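You operate a simulated robot arm through the tools that you are given. There is no shell and no other tool.

You run a simulated robot arm. Do the job below in one go: nothing can be reset, and whatever is moved stays where it is left.

## Task
Key in job 4548, reset the computer and run the rotor once.
Fine: push the keyboard drawer in, use the yellow button, shut the computer door again, stop the rotor after the reading.

Only the result counts: the job must be done as asked and must still hold three seconds after the hand-in. Knocking over, shifting, dropping, spilling or breaking anything else fails it.

## Robot
A 7-joint arm with a three-finger gripper, fixed in place. Base frame: the origin is at the foot of the arm, x ahead of it, y to its left, z up. Readings come in mm, degrees, newtons and seconds.
Its first joint turns from -166.0 to 166.0 degrees. Payload 2.69 kg.
The TCP is the grasp point between the finger pads, 30 mm short of the fingertips. In the tool frame z runs along the fingers and y along their closing line. Largest opening 128 mm; the body of the gripper starts 117 mm behind the TCP.
Orientation is that of the tool frame in the base frame, as a unit quaternion [x, y, z, w]. With the fingers straight down and closing along the base's y, the tool's x points along the base's -x, its y along +y and its z along -z.

## Interface
- The arm moves only by the tool play_rows. Its arguments are lists of equal length, an entry for each row: "translation": the shift along the tool's x, y, z in units of 30 mm (1.0 is 30 mm), a list of three; "dr": the turn, a rotation vector about the tool's x, y, z in units of 8 degrees (1.0 is 8 degrees), a list of three. In form: {"translation": [[dx, dy, dz], ...], "dr": [[wx, wy, wz], ...]}. A call has 1 to 20 rows; each row shifts and turns the commanded pose from where the row before left it, along the tool's axes as they then stand. "grip" is the finger opening in mm, from 0 to 128, set as the call begins (left out, the last holds). A call with a number of a shift or a turn outside -1 to 1 is refused whole. Each row takes 0.2 s and may step no farther than 50 mm and 8.6 degrees from the row before; otherwise, or with a gripper value out of range, the whole call is refused. Where a pose cannot be reached the arm comes as near as it can. A force on the tool above 80 N (or 10 N above the force at the start of the call, whichever is more), or a blocked arm, ends the call early, and 0.2 s more pass. The fingers move at their own pace and stop on an object; they squeeze with about 35 N. The grip force told is the motor's: it shows also when the fingers shut on nothing. Time passes only in rows, and 0.2 s behind the last, so rows that do not move let the fingers close. It gives the time, the measured TCP pose, the force on the tool (base axes), the opening and the grip force at its end, in the units of the frame above (readings bear some noise), with the torque about the TCP (base axes, N m) and any sound that the robot's microphone picked up.
- Cameras (640 x 400 px; columns grow to the right, rows downward): "scene" is fixed at [220.4, -650.1, 1612.8]; the picture's right is [0.86, -0.50, 0.00], its down [-0.24, -0.41, -0.88] and it looks along [0.44, 0.76, -0.47] (base axes); focal length 310 px, centre (320, 200). "wrist" rides on the gripper at [58, 54, -131] in the tool frame; the picture's right is [-0.68, 0.74, 0.00], its down [-0.62, -0.57, -0.55] and it looks along [-0.40, -0.37, 0.84] (tool axes); focal length 234 px, centre (320, 200). There is no depth. A picture from a camera that has moved, and an enlarged one, comes with that camera's place and axes in the base frame and with its lens.
- get_image(camera): a new picture of that camera. The clock stands still meanwhile.
- slide_trunk(by): slides the trunk up (or, below 0, down) by that many mm; the arm rides with it, the base frame stays. It gives what a move gives, with no picture.
- zoom(camera, box): a new picture of the part [left, top, right, bottom] of that camera's present view, enlarged. The clock stands still meanwhile.
- hand_in(): hands the job in; it is judged then, once.

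Places have to be worked out from the pictures, the camera data and where the tool is seen. Open the gripper and draw the arm clear of the work before you hand the job in, unless the task says otherwise.

The tools are called after ">>>" as a command line: name --argument value ..., lists and objects as JSON in quotes. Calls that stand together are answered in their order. play_rows: Moves the arm, as the interface text tells. Its arguments: {"type":"object","properties":{"translation":{"type":"array","items":{"type":"array","items":{"type":"number"}}},"dr":{"type":"array","items":{"type":"array","items":{"type":"number"}}},"grip":{"type":"number"}},"required":["translation","dr"]} The other tools are called the same way: slide_trunk (by) slides the trunk up or down; get_image (camera) takes a picture; zoom (camera, box) takes an enlarged picture of a part of a camera's view; hand_in () hands the job in.

At the start:

```text
clock: 0.0
ee_pos: [482.0, -41.8, 1328.2]
tool_rot: [0.0, 1.0, 0.0, -0.001]
contact_force: [-0.3, -0.2, 0.7]
ft_torque: [-0.02, -0.01, 0.01]
grip_width: 127.8
grasp_force: 0.1
trunk travel left (down, up): [-150.0, 200.0]
```

scene: 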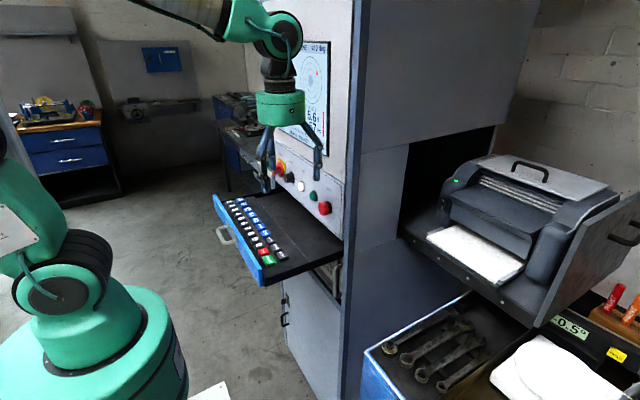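
wrist: 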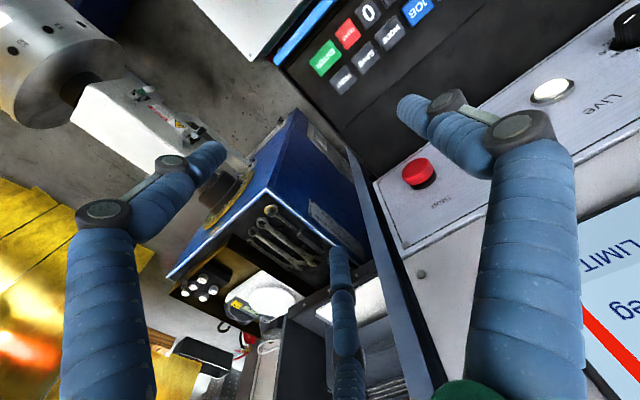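

I start by looking closely at the cabinet, its keyboard drawer and the panel in enlarged pictures.

>>> zoom --camera "scene" --box '[200, 140, 360, 300]'

>>> zoom --camera "scene" --box '[250, 20, 360, 130]'

>>> zoom --camera "wrist" --box '[260, 0, 640, 240]'

>>> zoom --camera "scene" --box '[260, 230, 420, 400]'

```text
2.50 times, centred on (280, 220) of scene
camera zoom: at [220.4, -650.1, 1612.8], right [0.86, -0.5, 0.0], down [-0.24, -0.41, -0.88], along [0.44, 0.76, -0.47], focal length 774 px, centre (420, 150)
```

zoom: 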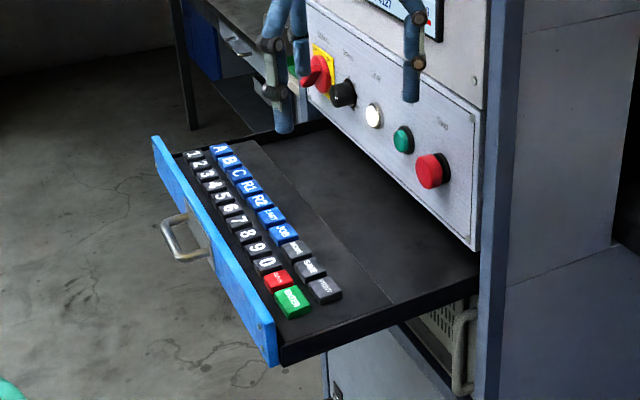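

```text
3.64 times, centred on (305, 75) of scene
camera zoom: at [220.4, -650.1, 1612.8], right [0.86, -0.5, 0.0], down [-0.24, -0.41, -0.88], along [0.44, 0.76, -0.47], focal length 1126 px, centre (374, 654)
```

zoom: 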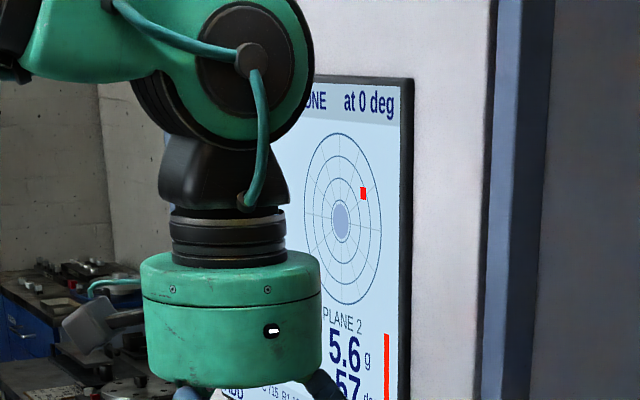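

```text
1.67 times, centred on (450, 120) of wrist
camera zoom: at [421.1, 12.9, 1458.6], right [0.68, 0.74, 0.0], down [0.62, -0.57, 0.55], along [0.4, -0.37, -0.84], focal length 390 px, centre (103, 333)
```

zoom: 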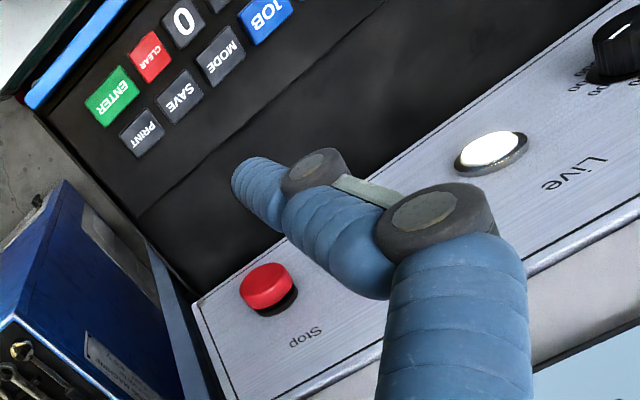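

```text
2.35 times, centred on (340, 315) of scene
camera zoom: at [220.4, -650.1, 1612.8], right [0.86, -0.5, 0.0], down [-0.24, -0.41, -0.88], along [0.44, 0.76, -0.47], focal length 729 px, centre (273, -71)
```

zoom: 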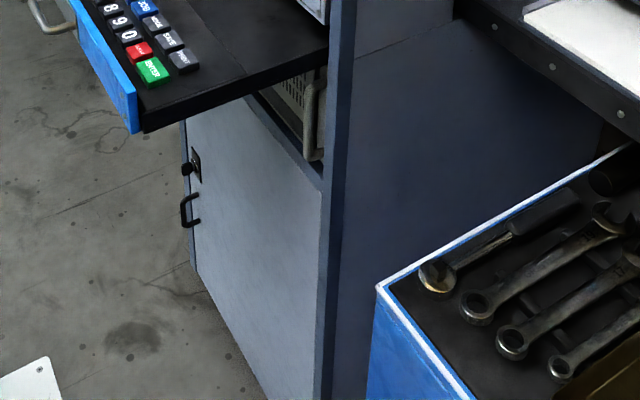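

The arm hides the screen. From both views I place the Stop button near (623, 15, 1166), the Live lamp near (630, 180, 1169) and the ENTER key near (436, 10, 1058), so the panel faces -x. I draw the arm back toward -x to uncover the screen.

>>> play_rows --translation '[[1, 0, 0], [1, 0, 0], [1, 0, 0], [1, 0, 0], [1, 0, 0], [1, 0, 0]]' --dr '[[0, 0, 0], [0, 0, 0], [0, 0, 0], [0, 0, 0], [0, 0, 0], [0, 0, 0]]'

```text
clock: 1.4
ee_pos: [300.8, -42.8, 1328.7]
tool_rot: [0.0, 1.0, -0.001, 0.0]
contact_force: [-0.2, 0.1, 0.9]
ft_torque: [0.02, 0.02, 0.0]
grip_width: 128.1
grasp_force: 0.1
trunk travel left (down, up): [-150.0, 200.0]
```

The arm is now at x≈301; I look at the screen and panel again from the scene camera, and at the wrist view.

>>> get_image --camera "scene"

>>> zoom --camera "scene" --box '[240, 20, 360, 130]'

>>> zoom --camera "scene" --box '[260, 140, 350, 220]'

>>> get_image --camera "wrist"

```text
taken
```

scene: 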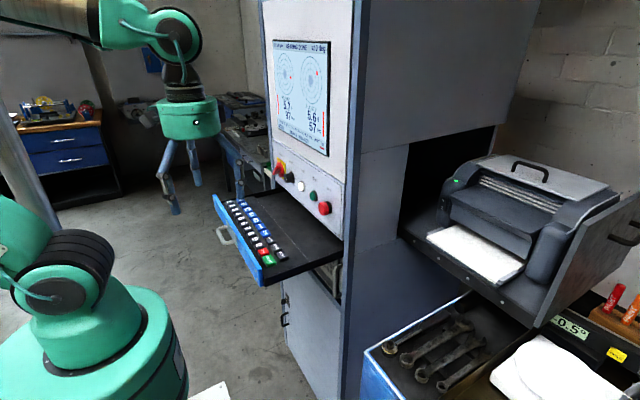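

```text
3.64 times, centred on (300, 75) of scene
camera zoom: at [220.4, -650.1, 1612.8], right [0.86, -0.5, 0.0], down [-0.24, -0.41, -0.88], along [0.44, 0.76, -0.47], focal length 1126 px, centre (393, 654)
```

zoom: 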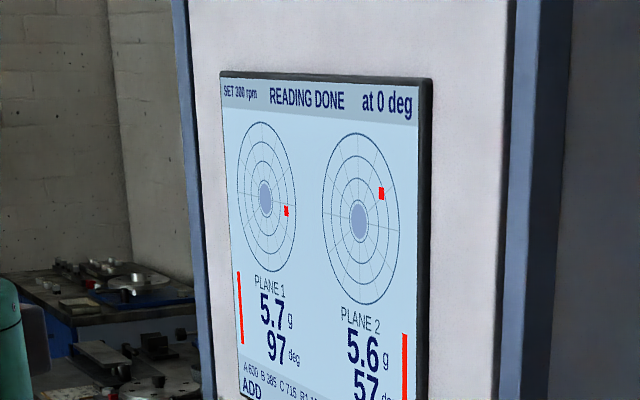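

```text
5.00 times, centred on (305, 180) of scene
camera zoom: at [220.4, -650.1, 1612.8], right [0.86, -0.5, 0.0], down [-0.24, -0.41, -0.88], along [0.44, 0.76, -0.47], focal length 1549 px, centre (395, 300)
```

zoom: 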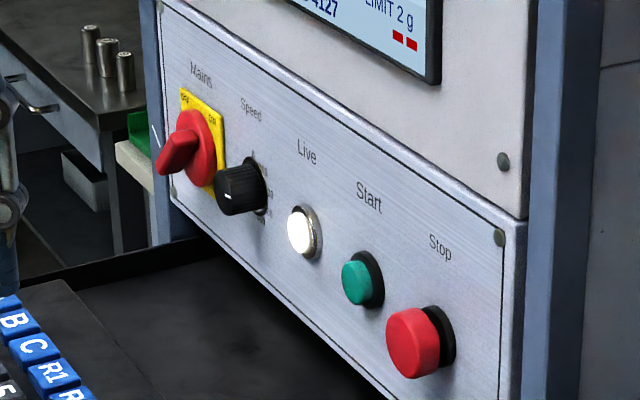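

```text
taken
camera wrist: at [241.9, 12.9, 1458.9], right [0.68, 0.74, 0.0], down [0.62, -0.57, 0.55], along [0.4, -0.37, -0.84], focal length 234 px, centre (320, 200)
```

wrist: 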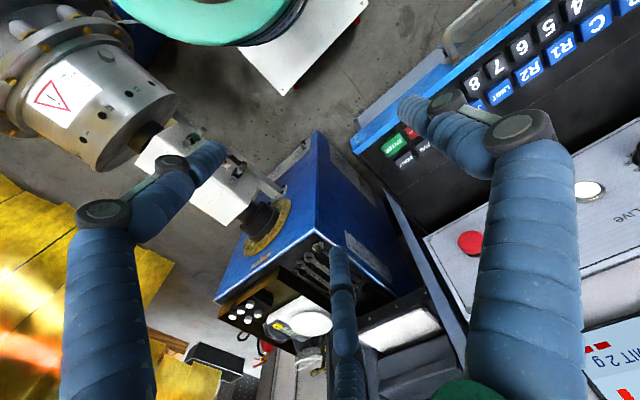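

The screen reads READING DONE at 300 rpm. I zoom on its lower part for the job number, and on the door and the area beneath the drawer.

>>> zoom --camera "scene" --box '[265, 95, 335, 165]'

>>> zoom --camera "scene" --box '[265, 250, 355, 340]'

>>> zoom --camera "scene" --box '[265, 35, 335, 85]'

>>> zoom --camera "scene" --box '[205, 190, 305, 290]'

>>> zoom --camera "scene" --box '[430, 280, 640, 400]'

>>> zoom --camera "scene" --box '[260, 150, 330, 200]'

```text
5.71 times, centred on (300, 130) of scene
camera zoom: at [220.4, -650.1, 1612.8], right [0.86, -0.5, 0.0], down [-0.24, -0.41, -0.88], along [0.44, 0.76, -0.47], focal length 1770 px, centre (434, 600)
```

zoom: 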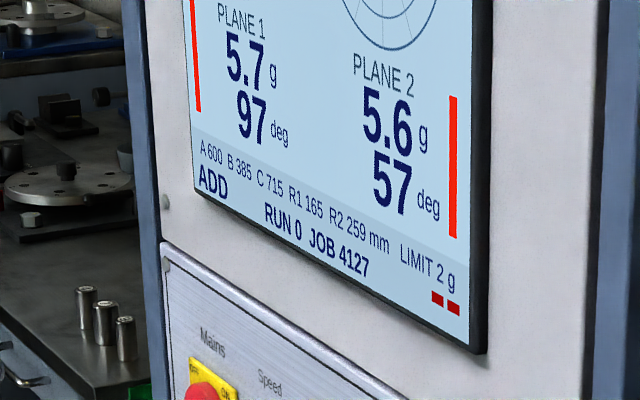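

```text
4.44 times, centred on (310, 295) of scene
camera zoom: at [220.4, -650.1, 1612.8], right [0.86, -0.5, 0.0], down [-0.24, -0.41, -0.88], along [0.44, 0.76, -0.47], focal length 1377 px, centre (364, -222)
```

zoom: 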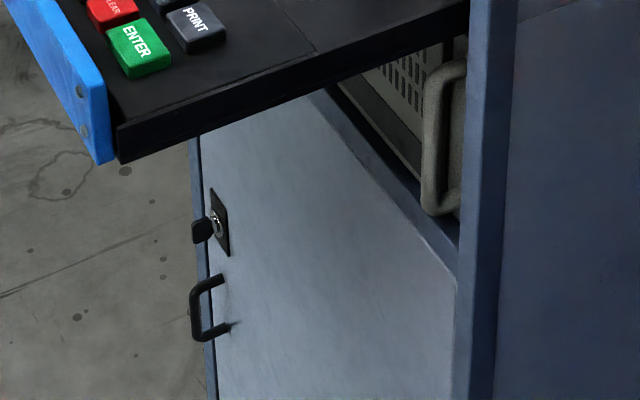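

```text
8.00 times, centred on (300, 60) of scene
camera zoom: at [220.4, -650.1, 1612.8], right [0.86, -0.5, 0.0], down [-0.24, -0.41, -0.88], along [0.44, 0.76, -0.47], focal length 2478 px, centre (480, 1320)
```

zoom: 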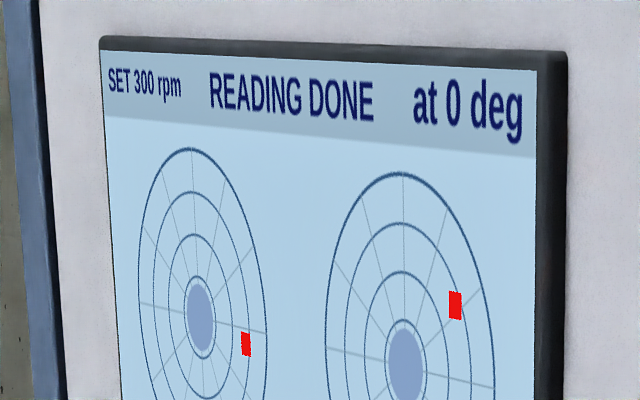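

```text
4.00 times, centred on (255, 240) of scene
camera zoom: at [220.4, -650.1, 1612.8], right [0.86, -0.5, 0.0], down [-0.24, -0.41, -0.88], along [0.44, 0.76, -0.47], focal length 1239 px, centre (580, 40)
```

zoom: 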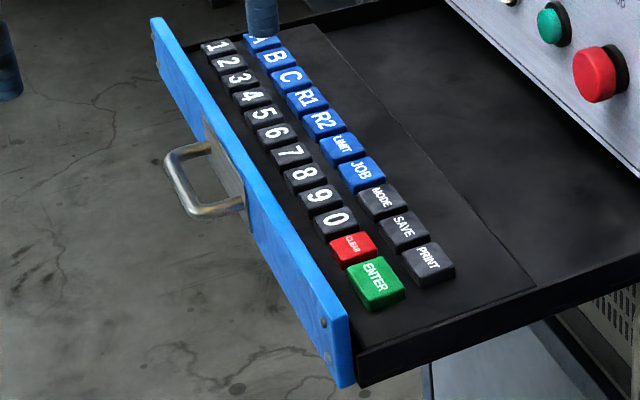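

```text
3.05 times, centred on (535, 340) of scene
camera zoom: at [220.4, -650.1, 1612.8], right [0.86, -0.5, 0.0], down [-0.24, -0.41, -0.88], along [0.44, 0.76, -0.47], focal length 944 px, centre (-335, -227)
```

zoom: 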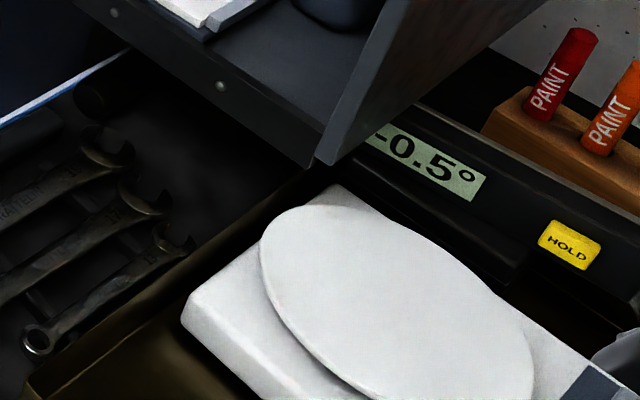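

```text
8.00 times, centred on (295, 175) of scene
camera zoom: at [220.4, -650.1, 1612.8], right [0.86, -0.5, 0.0], down [-0.24, -0.41, -0.88], along [0.44, 0.76, -0.47], focal length 2478 px, centre (520, 400)
```

zoom: 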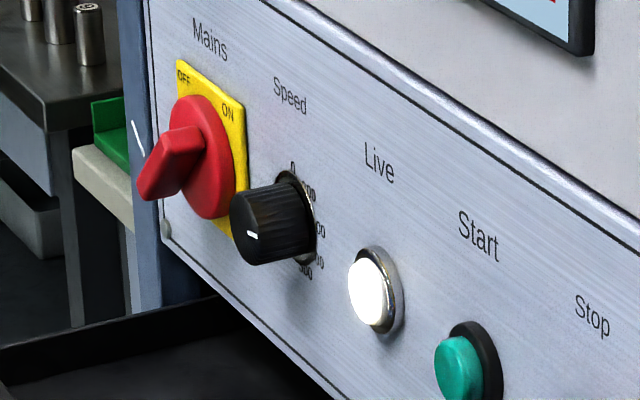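

Job shown is 4127 in RUN 0, speed set 300 rpm, mains on, Live lit; below the drawer sits a grille with a vertical handle (y≈-50, z≈940) above a locked door. I tilt the tool 48° forward to look at the panel and the compartment with the wrist camera.

>>> play_rows --translation '[[0, 0, 0], [0, 0, 0], [0, 0, 0], [0, 0, 0], [0, 0, 0], [0, 0, 0]]' --dr '[[0, -1, 0], [0, -1, 0], [0, -1, 0], [0, -1, 0], [0, -1, 0], [0, -1, 0]]'

>>> get_image --camera "wrist"

>>> get_image --camera "scene"

```text
clock: 2.8
ee_pos: [301.0, -42.6, 1328.7]
tool_rot: [0.001, 0.913, -0.001, 0.407]
contact_force: [-0.4, 0.2, -0.5]
ft_torque: [0.06, 0.01, 0.04]
grip_width: 128.0
grasp_force: 0.1
trunk travel left (down, up): [-150.0, 200.0]
```

```text
taken
camera wrist: at [163.9, 12.5, 1372.2], right [0.45, 0.74, 0.5], down [0.0, -0.57, 0.82], along [0.89, -0.37, -0.26], focal length 234 px, centre (320, 200)
```

wrist: 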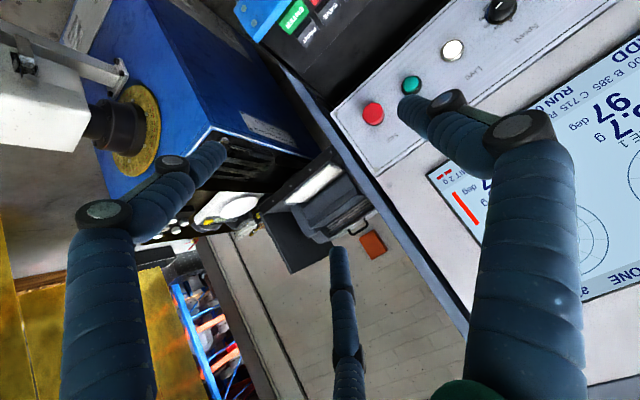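

```text
taken
```

scene: 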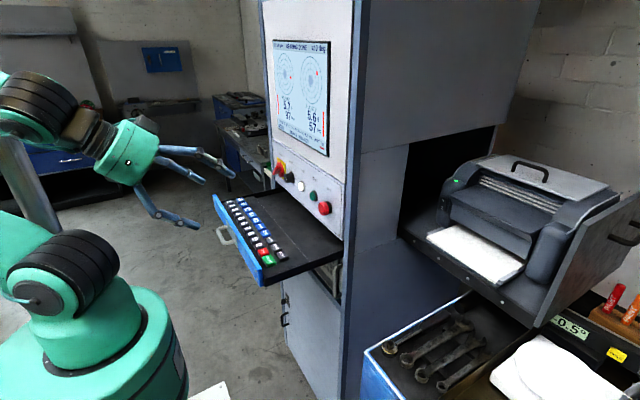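

The tilt works; I now back off slightly, shift toward +y and go down to about z 1000 to look under the drawer from in front.

>>> play_rows --translation '[[0.669, 0, -0.743], [0.669, 0, -0.743], [0, 1, 0], [0, 1, 0], [0, 1, 0], [0, 1, 0], [0, 1, 0], [0.743, 0, 0.669], [0.743, 0, 0.669], [0.743, 0, 0.669], [0.743, 0, 0.669], [0.743, 0, 0.669], [0.743, 0, 0.669], [0.743, 0, 0.669], [0.743, 0, 0.669], [0.743, 0, 0.669], [0.743, 0, 0.669], [0.743, 0, 0.669]]' --dr '[[0, 0, 0], [0, 0, 0], [0, 0, 0], [0, 0, 0], [0, 0, 0], [0, 0, 0], [0, 0, 0], [0, 0, 0], [0, 0, 0], [0, 0, 0], [0, 0, 0], [0, 0, 0], [0, 0, 0], [0, 0, 0], [0, 0, 0], [0, 0, 0], [0, 0, 0], [0, 0, 0]]'

>>> get_image --camera "wrist"

>>> get_image --camera "scene"

```text
clock: 3.6
ee_pos: [229.1, 73.5, 1327.0]
tool_rot: [-0.2, 0.892, 0.095, 0.393]
contact_force: [0.4, -1.5, 0.4]
ft_torque: [0.16, 0.0, 0.17]
grip_width: 127.8
grasp_force: 0.2
trunk travel left (down, up): [-150.0, 200.0]
stopped in row 4: the arm was blocked; the commanded pose is now the measured one
```

```text
taken
camera wrist: at [81.6, 63.6, 1371.6], right [0.1, 0.86, 0.51], down [0.25, -0.52, 0.82], along [0.96, 0.05, -0.27], focal length 234 px, centre (320, 200)
```

wrist: 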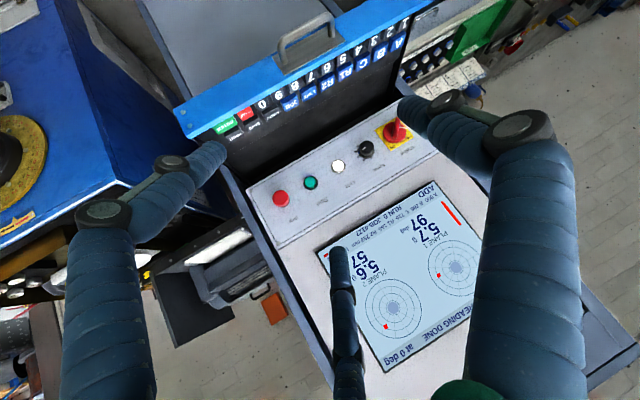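

```text
taken
```

scene: 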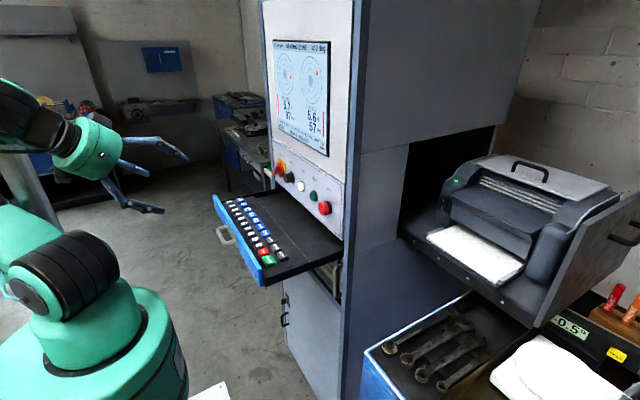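

The arm reached its limit near the base and yawed about 25°, but now gives a good view of the panel. I move forward and back toward y≈0, then down to about z 1010 to see beneath the drawer.

>>> play_rows --translation '[[-0.138, -0.768, 0.138], [-0.138, -0.768, 0.138], [-0.138, -0.768, 0.138], [-0.138, -0.768, 0.138], [0.6945, -0.0115, 0.6307], [0.6945, -0.0115, 0.6307], [0.6945, -0.0115, 0.6307], [0.6945, -0.0115, 0.6307], [0.6945, -0.0115, 0.6307], [0.6945, -0.0115, 0.6307]]' --dr '[[0, 0, 0], [0, 0, 0], [0, 0, 0], [0, 0, 0], [0, 0, 0], [0, 0, 0], [0, 0, 0], [0, 0, 0], [0, 0, 0], [0, 0, 0]]'

>>> get_image --camera "wrist"

>>> get_image --camera "scene"

```text
clock: 5.7
ee_pos: [293.3, -0.7, 1195.1]
tool_rot: [-0.206, 0.89, 0.091, 0.398]
contact_force: [0.3, -1.5, 0.6]
ft_torque: [0.06, 0.08, 0.18]
grip_width: 127.9
grasp_force: 0.1
trunk travel left (down, up): [-150.0, 200.0]
stopped in row 10: the force on the tool passed its limit at 123 N (the readings are from after the stop); the commanded pose is now the measured one
```

```text
taken
camera wrist: at [145.5, -10.6, 1238.1], right [0.09, 0.86, 0.5], down [0.25, -0.51, 0.83], along [0.97, 0.05, -0.26], focal length 234 px, centre (320, 200)
```

wrist: 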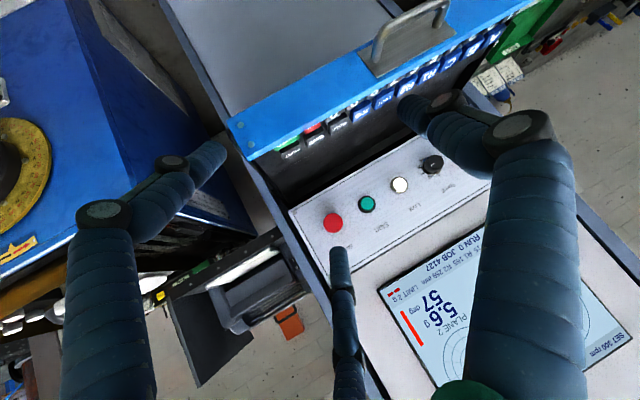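

```text
taken
```

scene: 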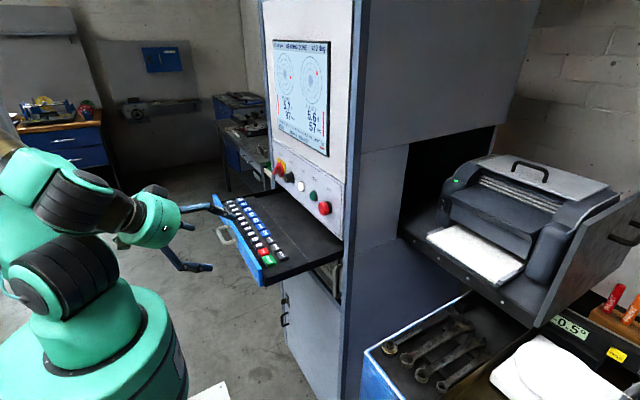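

The arm's wrist met the arm's own lower part, so low and close is not possible. I raise slightly, move outward toward -y (still clear of the machine at y<-300), then lower the trunk to look under the drawer from the side.

>>> play_rows --translation '[[-0.7458, -0.002, -0.669], [0.023, -0.937, -0.024], [0.023, -0.937, -0.024], [0.023, -0.937, -0.024], [0.023, -0.937, -0.024], [0.023, -0.937, -0.024], [0.023, -0.937, -0.024], [0.023, -0.937, -0.024]]' --dr '[[0, 0, 0], [0, 0, 0], [0, 0, 0], [0, 0, 0], [0, 0, 0], [0, 0, 0], [0, 0, 0], [0, 0, 0]]'

>>> slide_trunk --by -150

>>> get_image --camera "wrist"

>>> get_image --camera "scene"

```text
clock: 7.0
ee_pos: [352.1, -38.6, 1243.2]
tool_rot: [-0.302, 0.86, 0.105, 0.398]
contact_force: [-1.0, 1.0, -0.5]
ft_torque: [-0.09, -0.06, -0.11]
grip_width: 128.0
grasp_force: 0.1
trunk travel left (down, up): [-150.0, 200.0]
stopped in row 6: the arm was blocked; the commanded pose is now the measured one
```

```text
clock: 8.7
ee_pos: [354.1, -41.0, 1093.8]
tool_rot: [-0.302, 0.86, 0.104, 0.398]
contact_force: [0.5, 0.0, -0.6]
ft_torque: [-0.01, 0.02, -0.01]
grip_width: 128.0
grasp_force: 0.0
trunk travel left (down, up): [0.0, 350.0]
```

```text
taken
camera wrist: at [207.6, -77.8, 1132.8], right [-0.1, 0.88, 0.46], down [0.31, -0.41, 0.86], along [0.95, 0.23, -0.23], focal length 234 px, centre (320, 200)
```

wrist: 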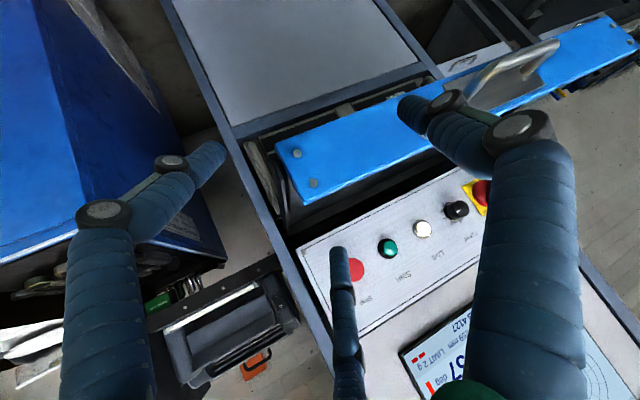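

```text
taken
```

scene: 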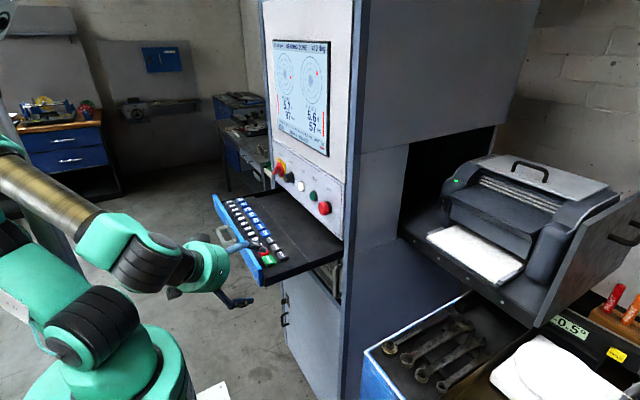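

Now the compartment under the drawer is partly visible; I enlarge that part of the wrist view.

>>> zoom --camera "wrist" --box '[220, 40, 420, 200]'

>>> zoom --camera "wrist" --box '[400, 0, 640, 150]'

>>> zoom --camera "wrist" --box '[150, 220, 350, 400]'

```text
2.50 times, centred on (320, 120) of wrist
camera zoom: at [207.6, -77.8, 1132.8], right [-0.1, 0.88, 0.46], down [0.31, -0.41, 0.86], along [0.95, 0.23, -0.23], focal length 585 px, centre (320, 400)
```

zoom: 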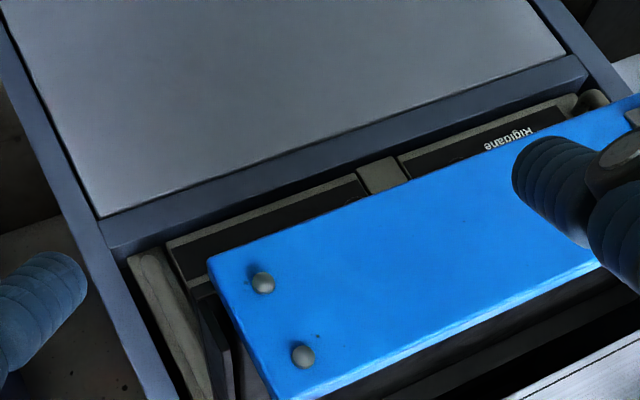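

```text
2.67 times, centred on (520, 75) of wrist
camera zoom: at [207.6, -77.8, 1132.8], right [-0.1, 0.88, 0.46], down [0.31, -0.41, 0.86], along [0.95, 0.23, -0.23], focal length 624 px, centre (-213, 533)
```

zoom: 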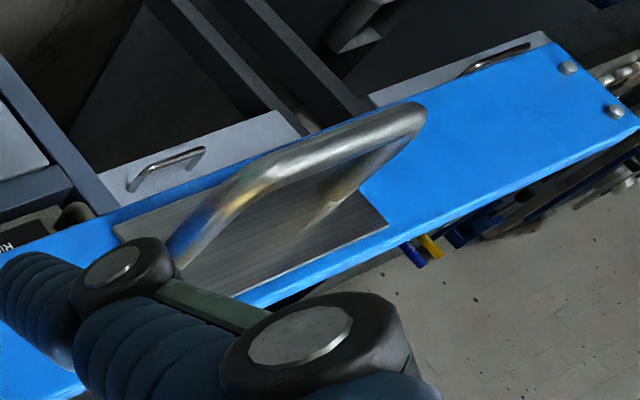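

```text
2.22 times, centred on (250, 310) of wrist
camera zoom: at [207.6, -77.8, 1132.8], right [-0.1, 0.88, 0.46], down [0.31, -0.41, 0.86], along [0.95, 0.23, -0.23], focal length 520 px, centre (476, -44)
```

zoom: 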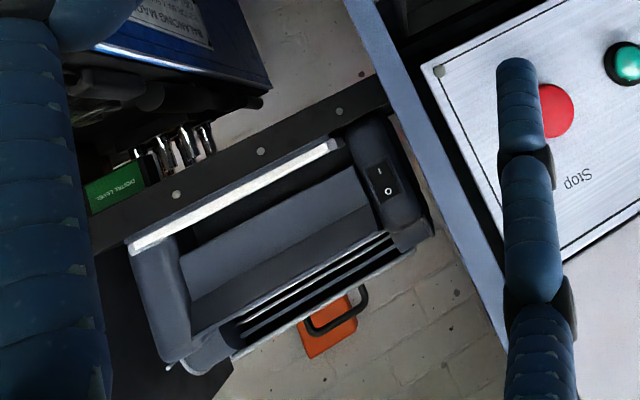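

The computer sits in the compartment behind the drawer front, with handles at both sides. I turn the tool back toward facing +x and shift toward -y and lower for a view beneath the drawer.

>>> play_rows --translation '[[0, 0, 0], [0, 0, 0], [0, 0, 0]]' --dr '[[0.747, 0.062, 0.662], [0.747, 0.062, 0.662], [0.747, 0.062, 0.662]]'

```text
clock: 9.5
ee_pos: [352.5, -42.4, 1093.8]
tool_rot: [-0.112, 0.905, 0.017, 0.41]
contact_force: [0.8, -0.3, -0.1]
ft_torque: [-0.01, 0.02, 0.02]
grip_width: 128.2
grasp_force: 0.1
trunk travel left (down, up): [0.0, 350.0]
```

Orientation is now yawed only about 12°. I shift 150 mm toward -y and then 90 mm down.

>>> play_rows --translation '[[0.189, -0.975, -0.123], [0.189, -0.975, -0.123], [0.189, -0.975, -0.123], [0.189, -0.975, -0.123], [0.189, -0.975, -0.123], [0.4, -0.008, 0.683], [0.4, -0.008, 0.683], [0.4, -0.008, 0.683], [0.4, -0.008, 0.683]]' --dr '[[0, 0, 0], [0, 0, 0], [0, 0, 0], [0, 0, 0], [0, 0, 0], [0, 0, 0], [0, 0, 0], [0, 0, 0], [0, 0, 0]]'

>>> get_image --camera "wrist"

>>> get_image --camera "scene"

```text
clock: 10.6
ee_pos: [379.1, -98.9, 1131.5]
tool_rot: [-0.217, 0.878, 0.024, 0.425]
contact_force: [-0.2, 1.6, 0.4]
ft_torque: [-0.06, -0.02, -0.11]
grip_width: 128.2
grasp_force: 0.1
trunk travel left (down, up): [0.0, 350.0]
stopped in row 5: the arm was blocked; the commanded pose is now the measured one
```

```text
taken
camera wrist: at [227.6, -101.7, 1162.0], right [0.07, 0.91, 0.41], down [0.16, -0.41, 0.9], along [0.98, 0.0, -0.17], focal length 234 px, centre (320, 200)
```

wrist: 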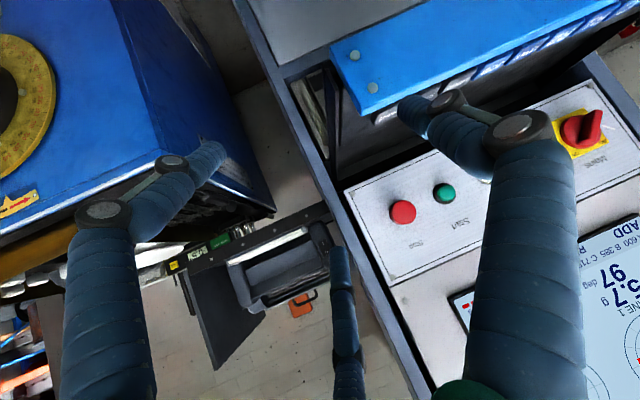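

```text
taken
```

scene: 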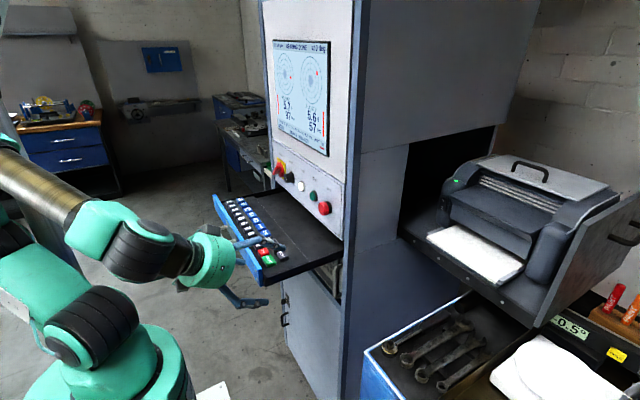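

Moving sideways while tilted and close to the base runs into joint limits, so I will view the computer after the drawer is pushed in. I raise 150 mm, turn the tool straight down again and then key in the job.

>>> play_rows --translation '[[-0.757, -0.142, -0.636], [-0.757, -0.142, -0.636], [-0.757, -0.142, -0.636], [-0.757, -0.142, -0.636], [-0.757, -0.142, -0.636], [0, 0, 0], [0, 0, 0], [0, 0, 0], [0, 0, 0], [0, 0, 0], [0, 0, 0], [0, 0, 0], [0, 0, 0]]' --dr '[[0, 0, 0], [0, 0, 0], [0, 0, 0], [0, 0, 0], [0, 0, 0], [0.045, 0.794, 0.405], [0.045, 0.794, 0.405], [0.045, 0.794, 0.405], [0.045, 0.794, 0.405], [0.045, 0.794, 0.405], [0.045, 0.794, 0.405], [0.045, 0.794, 0.405], [0.045, 0.794, 0.405]]' --grip 0

>>> get_image --camera "wrist"

>>> get_image --camera "scene"

```text
clock: 13.4
ee_pos: [378.9, -105.8, 1277.7]
tool_rot: [0.005, 1.0, 0.003, -0.005]
contact_force: [-0.3, -0.7, -0.5]
ft_torque: [0.0, -0.07, 0.01]
grip_width: 2.0
grasp_force: 31.9
trunk travel left (down, up): [0.0, 350.0]
```

```text
taken
camera wrist: at [319.4, -51.7, 1407.4], right [0.68, 0.73, 0.0], down [0.61, -0.58, 0.54], along [0.39, -0.37, -0.84], focal length 234 px, centre (320, 200)
```

wrist: 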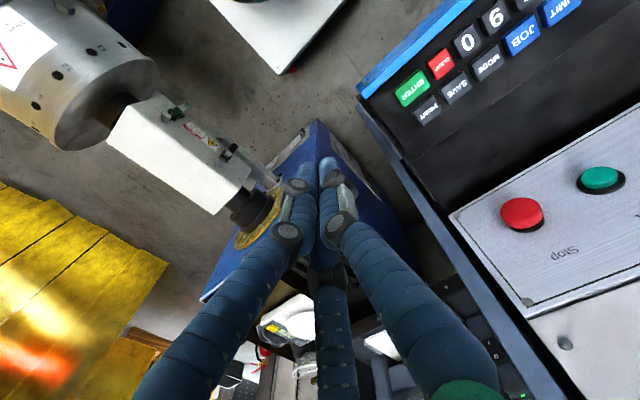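

```text
taken
```

scene: 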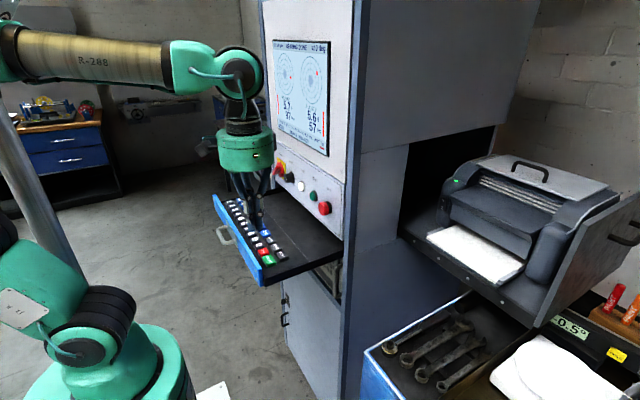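

The tool points down again, closed, at (379, -106, 1278). I zoom on the keys and get the key positions for pressing.

>>> zoom --camera "wrist" --box '[350, 0, 640, 181]'

>>> zoom --camera "scene" --box '[205, 185, 305, 285]'

```text
2.21 times, centred on (495, 90) of wrist
camera zoom: at [319.4, -51.7, 1407.4], right [0.68, 0.73, 0.0], down [0.61, -0.58, 0.54], along [0.39, -0.37, -0.84], focal length 517 px, centre (-66, 442)
```

zoom: 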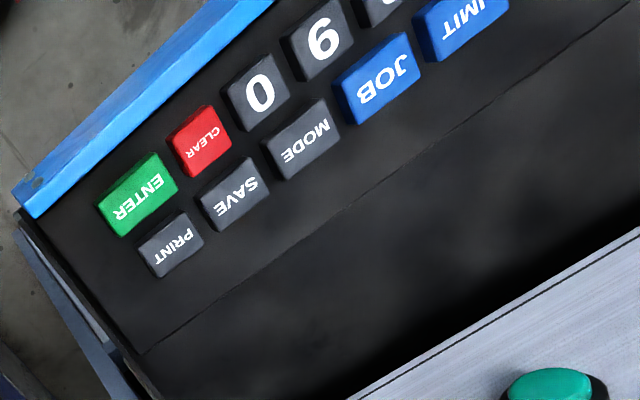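

```text
4.00 times, centred on (255, 235) of scene
camera zoom: at [220.4, -650.1, 1612.8], right [0.86, -0.5, 0.0], down [-0.24, -0.41, -0.88], along [0.44, 0.76, -0.47], focal length 1239 px, centre (580, 60)
```

zoom: 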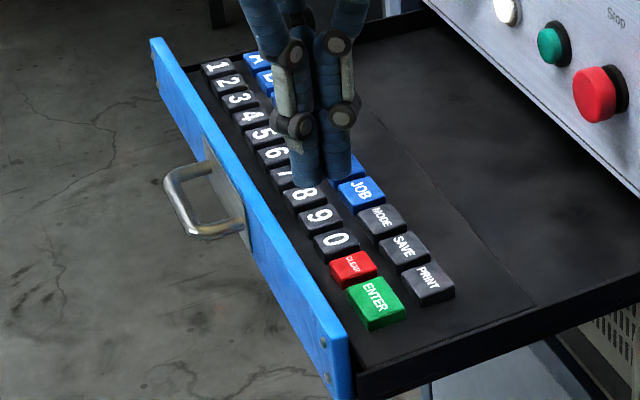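

The closed fingertip matches my projection in both cameras. I estimate the JOB key near (481, 151, 1048) and move the tip to hover about 35 mm above it to check.

>>> play_rows --translation '[[-0.378, 0.952, 0], [-0.378, 0.952, 0], [-0.378, 0.952, 0], [-0.378, 0.952, 0], [-0.378, 0.952, 0], [-0.378, 0.952, 0], [-0.378, 0.952, 0], [-0.378, 0.952, 0], [-0.378, 0.952, 0], [0, 0, 0.933], [0, 0, 0.933], [0, 0, 0.933], [0, 0, 0.933], [0, 0, 0.933], [0, 0, 0.933]]' --dr '[[0, 0, 0], [0, 0, 0], [0, 0, 0], [0, 0, 0], [0, 0, 0], [0, 0, 0], [0, 0, 0], [0, 0, 0], [0, 0, 0], [0, 0, 0], [0, 0, 0], [0, 0, 0], [0, 0, 0], [0, 0, 0], [0, 0, 0]]'

>>> zoom --camera "wrist" --box '[200, 60, 480, 240]'

>>> zoom --camera "scene" --box '[205, 185, 305, 285]'

```text
clock: 16.6
ee_pos: [479.9, 152.2, 1111.1]
tool_rot: [0.005, 1.0, 0.004, -0.002]
contact_force: [-0.4, -0.3, 0.0]
ft_torque: [0.03, -0.05, -0.01]
grip_width: 2.0
grasp_force: 31.7
trunk travel left (down, up): [0.0, 350.0]
```

```text
2.22 times, centred on (340, 150) of wrist
camera zoom: at [421.3, 206.1, 1241.3], right [0.68, 0.73, 0.0], down [0.61, -0.58, 0.54], along [0.4, -0.37, -0.84], focal length 520 px, centre (276, 311)
```

zoom: 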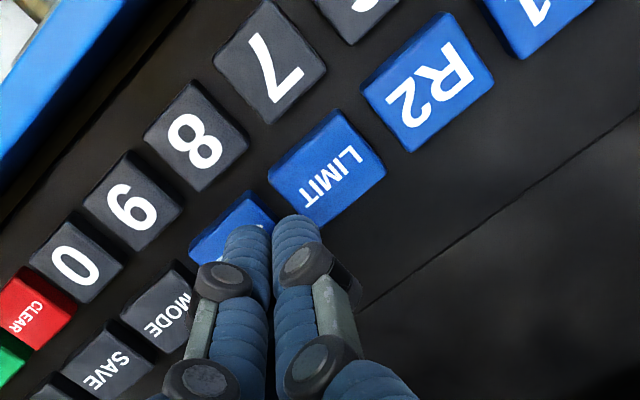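

```text
4.00 times, centred on (255, 235) of scene
camera zoom: at [220.4, -650.1, 1612.8], right [0.86, -0.5, 0.0], down [-0.24, -0.41, -0.88], along [0.44, 0.76, -0.47], focal length 1239 px, centre (580, 60)
```

zoom: 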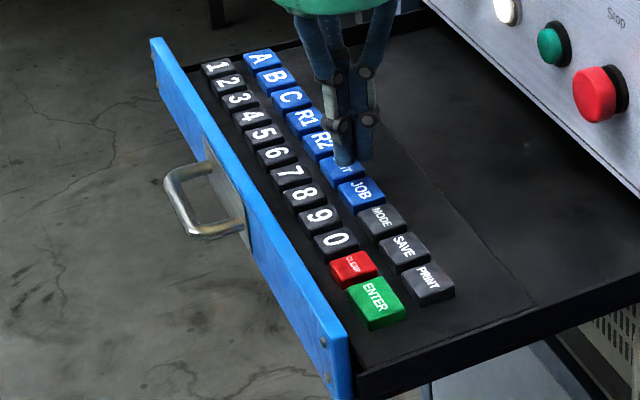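

Combining both views, key tops are at z≈1061: JOB near (478, 139), digits at x≈437 with 34.4 mm pitch (4: 297, 5: 263, 8: 158), ENTER near (436, 7). I shift onto JOB and come down to just above it.

>>> play_rows --translation '[[0.06, -0.45, 0], [0, 0, 0.25], [0, 0, 0.2]]' --dr '[[0, 0, 0], [0, 0, 0], [0, 0, 0]]'

>>> zoom --camera "wrist" --box '[200, 60, 480, 240]'

>>> zoom --camera "scene" --box '[245, 200, 305, 260]'

```text
clock: 17.4
ee_pos: [480.4, 138.0, 1096.5]
tool_rot: [0.004, 1.0, 0.003, -0.002]
contact_force: [-0.9, -0.5, -0.2]
ft_torque: [-0.01, 0.02, -0.02]
grip_width: 1.8
grasp_force: 31.5
trunk travel left (down, up): [0.0, 350.0]
```

```text
2.22 times, centred on (340, 150) of wrist
camera zoom: at [421.6, 192.8, 1227.3], right [0.68, 0.73, 0.0], down [0.61, -0.58, 0.54], along [0.4, -0.37, -0.84], focal length 520 px, centre (276, 311)
```

zoom: 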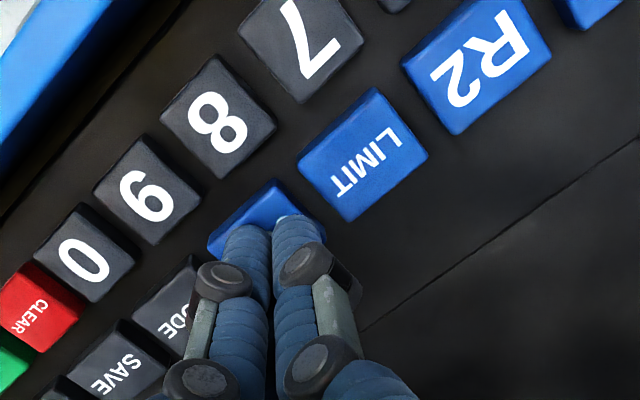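

```text
6.67 times, centred on (275, 230) of scene
camera zoom: at [220.4, -650.1, 1612.8], right [0.86, -0.5, 0.0], down [-0.24, -0.41, -0.88], along [0.44, 0.76, -0.47], focal length 2065 px, centre (620, 0)
```

zoom: 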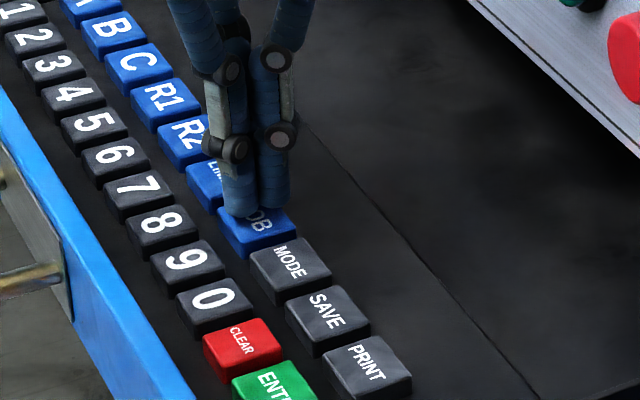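

The tip is over JOB but about 4 mm off toward +y; I correct that and descend a few millimetres in small steps to press.

>>> play_rows --translation '[[0.07, -0.13, 0], [0, 0, 0.07], [0, 0, 0.07], [0, 0, 0.07]]' --dr '[[0, 0, 0], [0, 0, 0], [0, 0, 0], [0, 0, 0]]'

>>> zoom --camera "scene" --box '[245, 200, 305, 260]'

>>> zoom --camera "scene" --box '[265, 35, 335, 165]'

```text
clock: 18.4
ee_pos: [478.3, 135.6, 1089.2]
tool_rot: [0.005, 1.0, 0.003, -0.004]
contact_force: [-0.5, 0.4, -0.3]
ft_torque: [-0.01, -0.02, 0.0]
grip_width: 2.0
grasp_force: 31.5
trunk travel left (down, up): [0.0, 350.0]
```

```text
6.67 times, centred on (275, 230) of scene
camera zoom: at [220.4, -650.1, 1612.8], right [0.86, -0.5, 0.0], down [-0.24, -0.41, -0.88], along [0.44, 0.76, -0.47], focal length 2065 px, centre (620, 0)
```

zoom: 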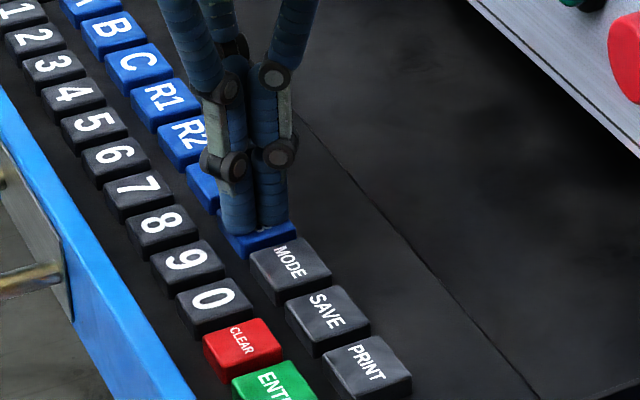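

```text
3.08 times, centred on (300, 100) of scene
camera zoom: at [220.4, -650.1, 1612.8], right [0.86, -0.5, 0.0], down [-0.24, -0.41, -0.88], along [0.44, 0.76, -0.47], focal length 953 px, centre (382, 508)
```

zoom: 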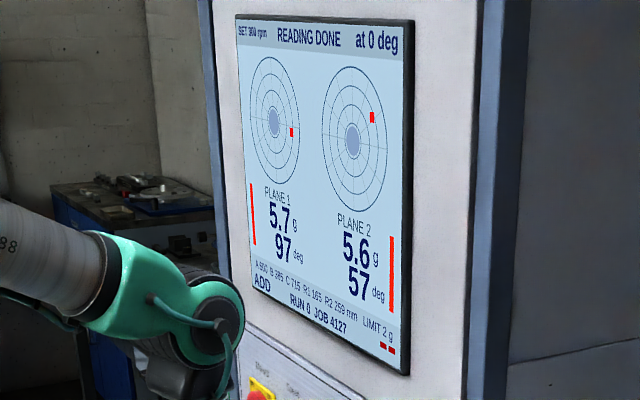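

No contact yet at tip z≈1059; I press further, 2 mm per row, watching the force.

>>> play_rows --translation '[[0, 0, 0.067], [0, 0, 0.067]]' --dr '[[0, 0, 0], [0, 0, 0]]'

>>> zoom --camera "scene" --box '[265, 95, 335, 165]'

>>> zoom --camera "scene" --box '[245, 200, 305, 260]'

```text
clock: 19.0
ee_pos: [479.1, 136.3, 1085.6]
tool_rot: [0.004, 1.0, 0.004, -0.003]
contact_force: [-0.5, 0.4, 1.7]
ft_torque: [-0.02, 0.0, 0.03]
grip_width: 2.1
grasp_force: 31.7
trunk travel left (down, up): [0.0, 350.0]
heard: click
```

```text
5.71 times, centred on (300, 130) of scene
camera zoom: at [220.4, -650.1, 1612.8], right [0.86, -0.5, 0.0], down [-0.24, -0.41, -0.88], along [0.44, 0.76, -0.47], focal length 1770 px, centre (434, 600)
```

zoom: 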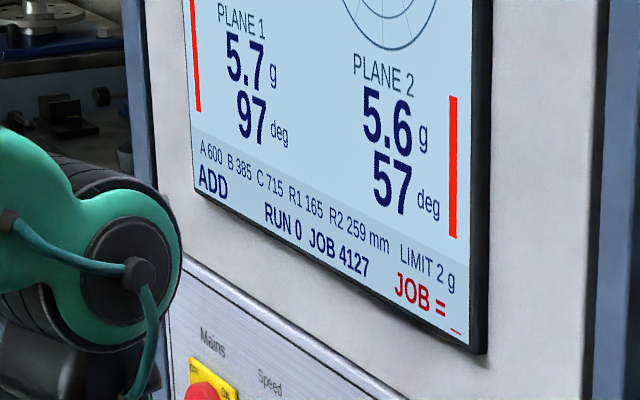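

```text
6.67 times, centred on (275, 230) of scene
camera zoom: at [220.4, -650.1, 1612.8], right [0.86, -0.5, 0.0], down [-0.24, -0.41, -0.88], along [0.44, 0.76, -0.47], focal length 2065 px, centre (620, 0)
```

zoom: 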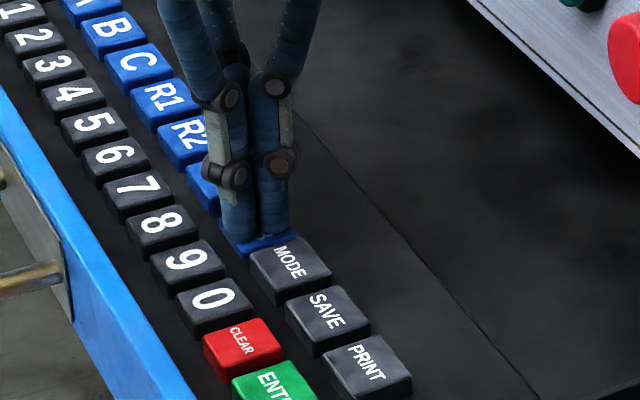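

The click was heard and the screen shows "JOB = _". I lift 20 mm and move over key 4, at about (440, 298).

>>> play_rows --translation '[[0, 0, -0.3], [0, 0, -0.37], [0.217, 0.901, 0], [0.217, 0.901, 0], [0.217, 0.901, 0], [0.217, 0.901, 0], [0.217, 0.901, 0], [0.217, 0.901, 0]]' --dr '[[0, 0, 0], [0, 0, 0], [0, 0, 0], [0, 0, 0], [0, 0, 0], [0, 0, 0], [0, 0, 0], [0, 0, 0]]'

>>> zoom --camera "scene" --box '[220, 185, 280, 245]'

>>> zoom --camera "wrist" --box '[200, 60, 480, 240]'

```text
clock: 20.8
ee_pos: [440.3, 297.3, 1106.7]
tool_rot: [0.005, 1.0, 0.004, -0.004]
contact_force: [0.3, -0.9, 0.8]
ft_torque: [0.07, 0.02, 0.0]
grip_width: 2.4
grasp_force: 31.1
trunk travel left (down, up): [0.0, 350.0]
```

```text
6.67 times, centred on (250, 215) of scene
camera zoom: at [220.4, -650.1, 1612.8], right [0.86, -0.5, 0.0], down [-0.24, -0.41, -0.88], along [0.44, 0.76, -0.47], focal length 2065 px, centre (787, 100)
```

zoom: 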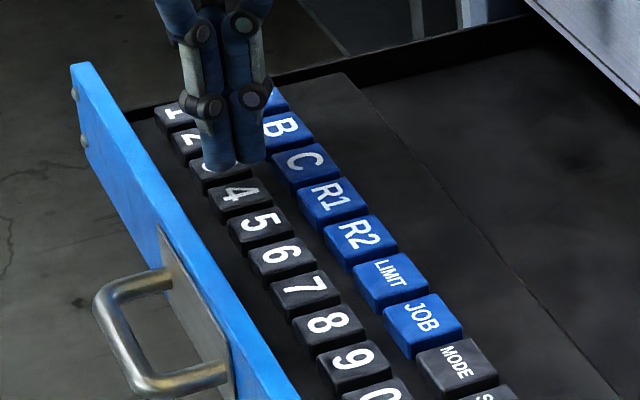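

```text
2.22 times, centred on (340, 150) of wrist
camera zoom: at [381.2, 351.1, 1237.8], right [0.68, 0.73, 0.0], down [0.61, -0.58, 0.54], along [0.4, -0.37, -0.84], focal length 520 px, centre (276, 311)
```

zoom: 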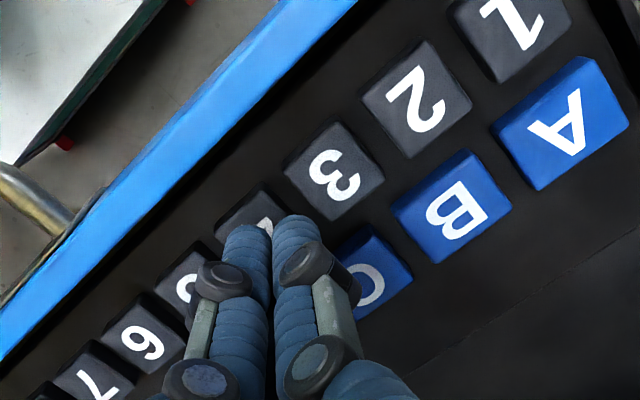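

The tip will land on 4 as projected; I press down about 21 mm with slow last rows and check the display.

>>> play_rows --translation '[[0, 0, 0.3], [0, 0, 0.25], [0, 0, 0.08], [0, 0, 0.08]]' --dr '[[0, 0, 0], [0, 0, 0], [0, 0, 0], [0, 0, 0]]'

>>> zoom --camera "scene" --box '[265, 95, 335, 165]'

```text
clock: 21.8
ee_pos: [439.5, 297.2, 1086.2]
tool_rot: [0.004, 1.0, 0.003, -0.004]
contact_force: [-1.9, -1.1, 4.4]
ft_torque: [0.0, -0.04, 0.02]
grip_width: 2.2
grasp_force: 31.4
trunk travel left (down, up): [0.0, 350.0]
heard: click, click
```

```text
5.71 times, centred on (300, 130) of scene
camera zoom: at [220.4, -650.1, 1612.8], right [0.86, -0.5, 0.0], down [-0.24, -0.41, -0.88], along [0.44, 0.76, -0.47], focal length 1770 px, centre (434, 600)
```

zoom: 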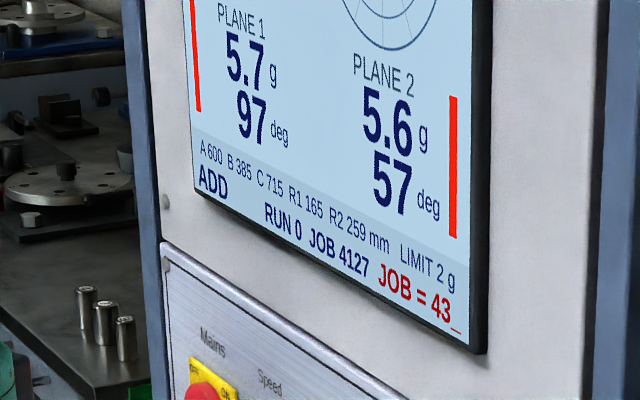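

Two clicks: the entry reads "43", so the closed finger pair (wider along y than thought) caught key 3 too. I lift, and turn the tool 90° about its axis so the narrow finger width lies along the key row; then I'll use CLEAR.

>>> play_rows --translation '[[0, 0, -0.5], [0, 0, -1], [0, 0, 0], [0, 0, 0], [0, 0, 0], [0, 0, 0], [0, 0, 0], [0, 0, 0], [0, 0, 0], [0, 0, 0], [0, 0, 0], [0, 0, 0], [0, 0, 0], [0, 0, 0]]' --dr '[[0, 0, 0], [0, 0, 0], [0, 0, -0.9375], [0, 0, -0.9375], [0, 0, -0.9375], [0, 0, -0.9375], [0, 0, -0.9375], [0, 0, -0.9375], [0, 0, -0.9375], [0, 0, -0.9375], [0, 0, -0.9375], [0, 0, -0.9375], [0, 0, -0.9375], [0, 0, -0.9375]]'

>>> get_image --camera "wrist"

>>> zoom --camera "scene" --box '[205, 95, 345, 275]'

```text
clock: 24.8
ee_pos: [439.6, 298.2, 1129.8]
tool_rot: [-0.704, 0.71, 0.005, 0.0]
contact_force: [0.7, -0.6, -0.2]
ft_torque: [0.01, 0.01, -0.01]
grip_width: 2.0
grasp_force: 31.5
trunk travel left (down, up): [0.0, 350.0]
```

```text
taken
camera wrist: at [384.7, 239.7, 1260.3], right [-0.73, 0.68, 0.01], down [0.57, 0.61, 0.55], along [0.37, 0.41, -0.84], focal length 234 px, centre (320, 200)
```

wrist: 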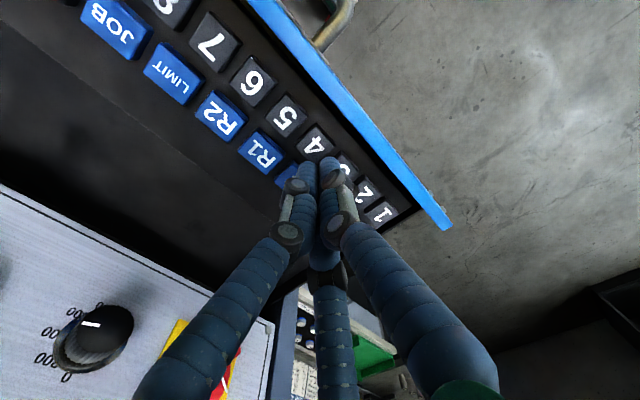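

```text
2.22 times, centred on (275, 185) of scene
camera zoom: at [220.4, -650.1, 1612.8], right [0.86, -0.5, 0.0], down [-0.24, -0.41, -0.88], along [0.44, 0.76, -0.47], focal length 688 px, centre (420, 233)
```

zoom: 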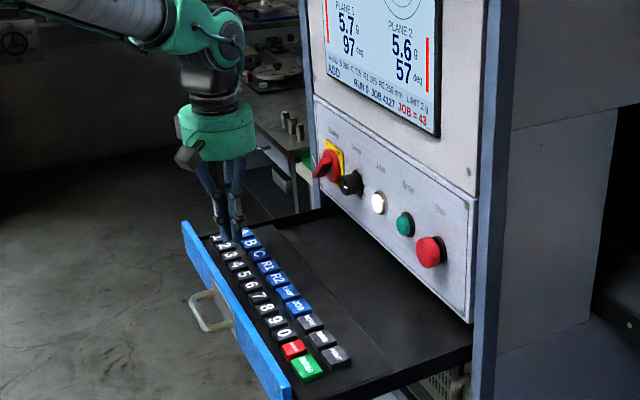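

The tool is turned; I zoom in the wrist view to re-measure the keys from this new viewpoint.

>>> zoom --camera "wrist" --box '[60, 0, 420, 230]'

```text
1.74 times, centred on (240, 115) of wrist
camera zoom: at [384.7, 239.7, 1260.3], right [-0.73, 0.68, 0.01], down [0.57, 0.61, 0.55], along [0.37, 0.41, -0.84], focal length 407 px, centre (459, 348)
```

zoom: 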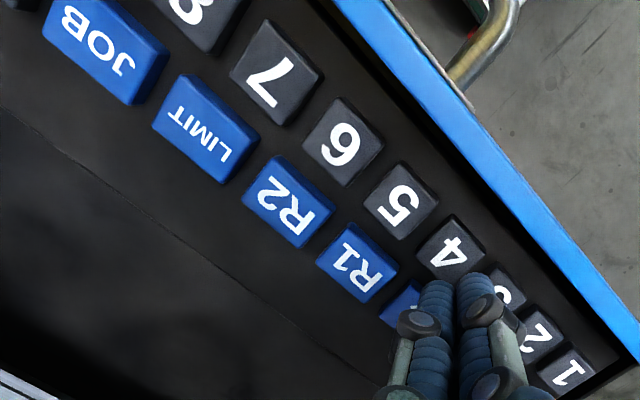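

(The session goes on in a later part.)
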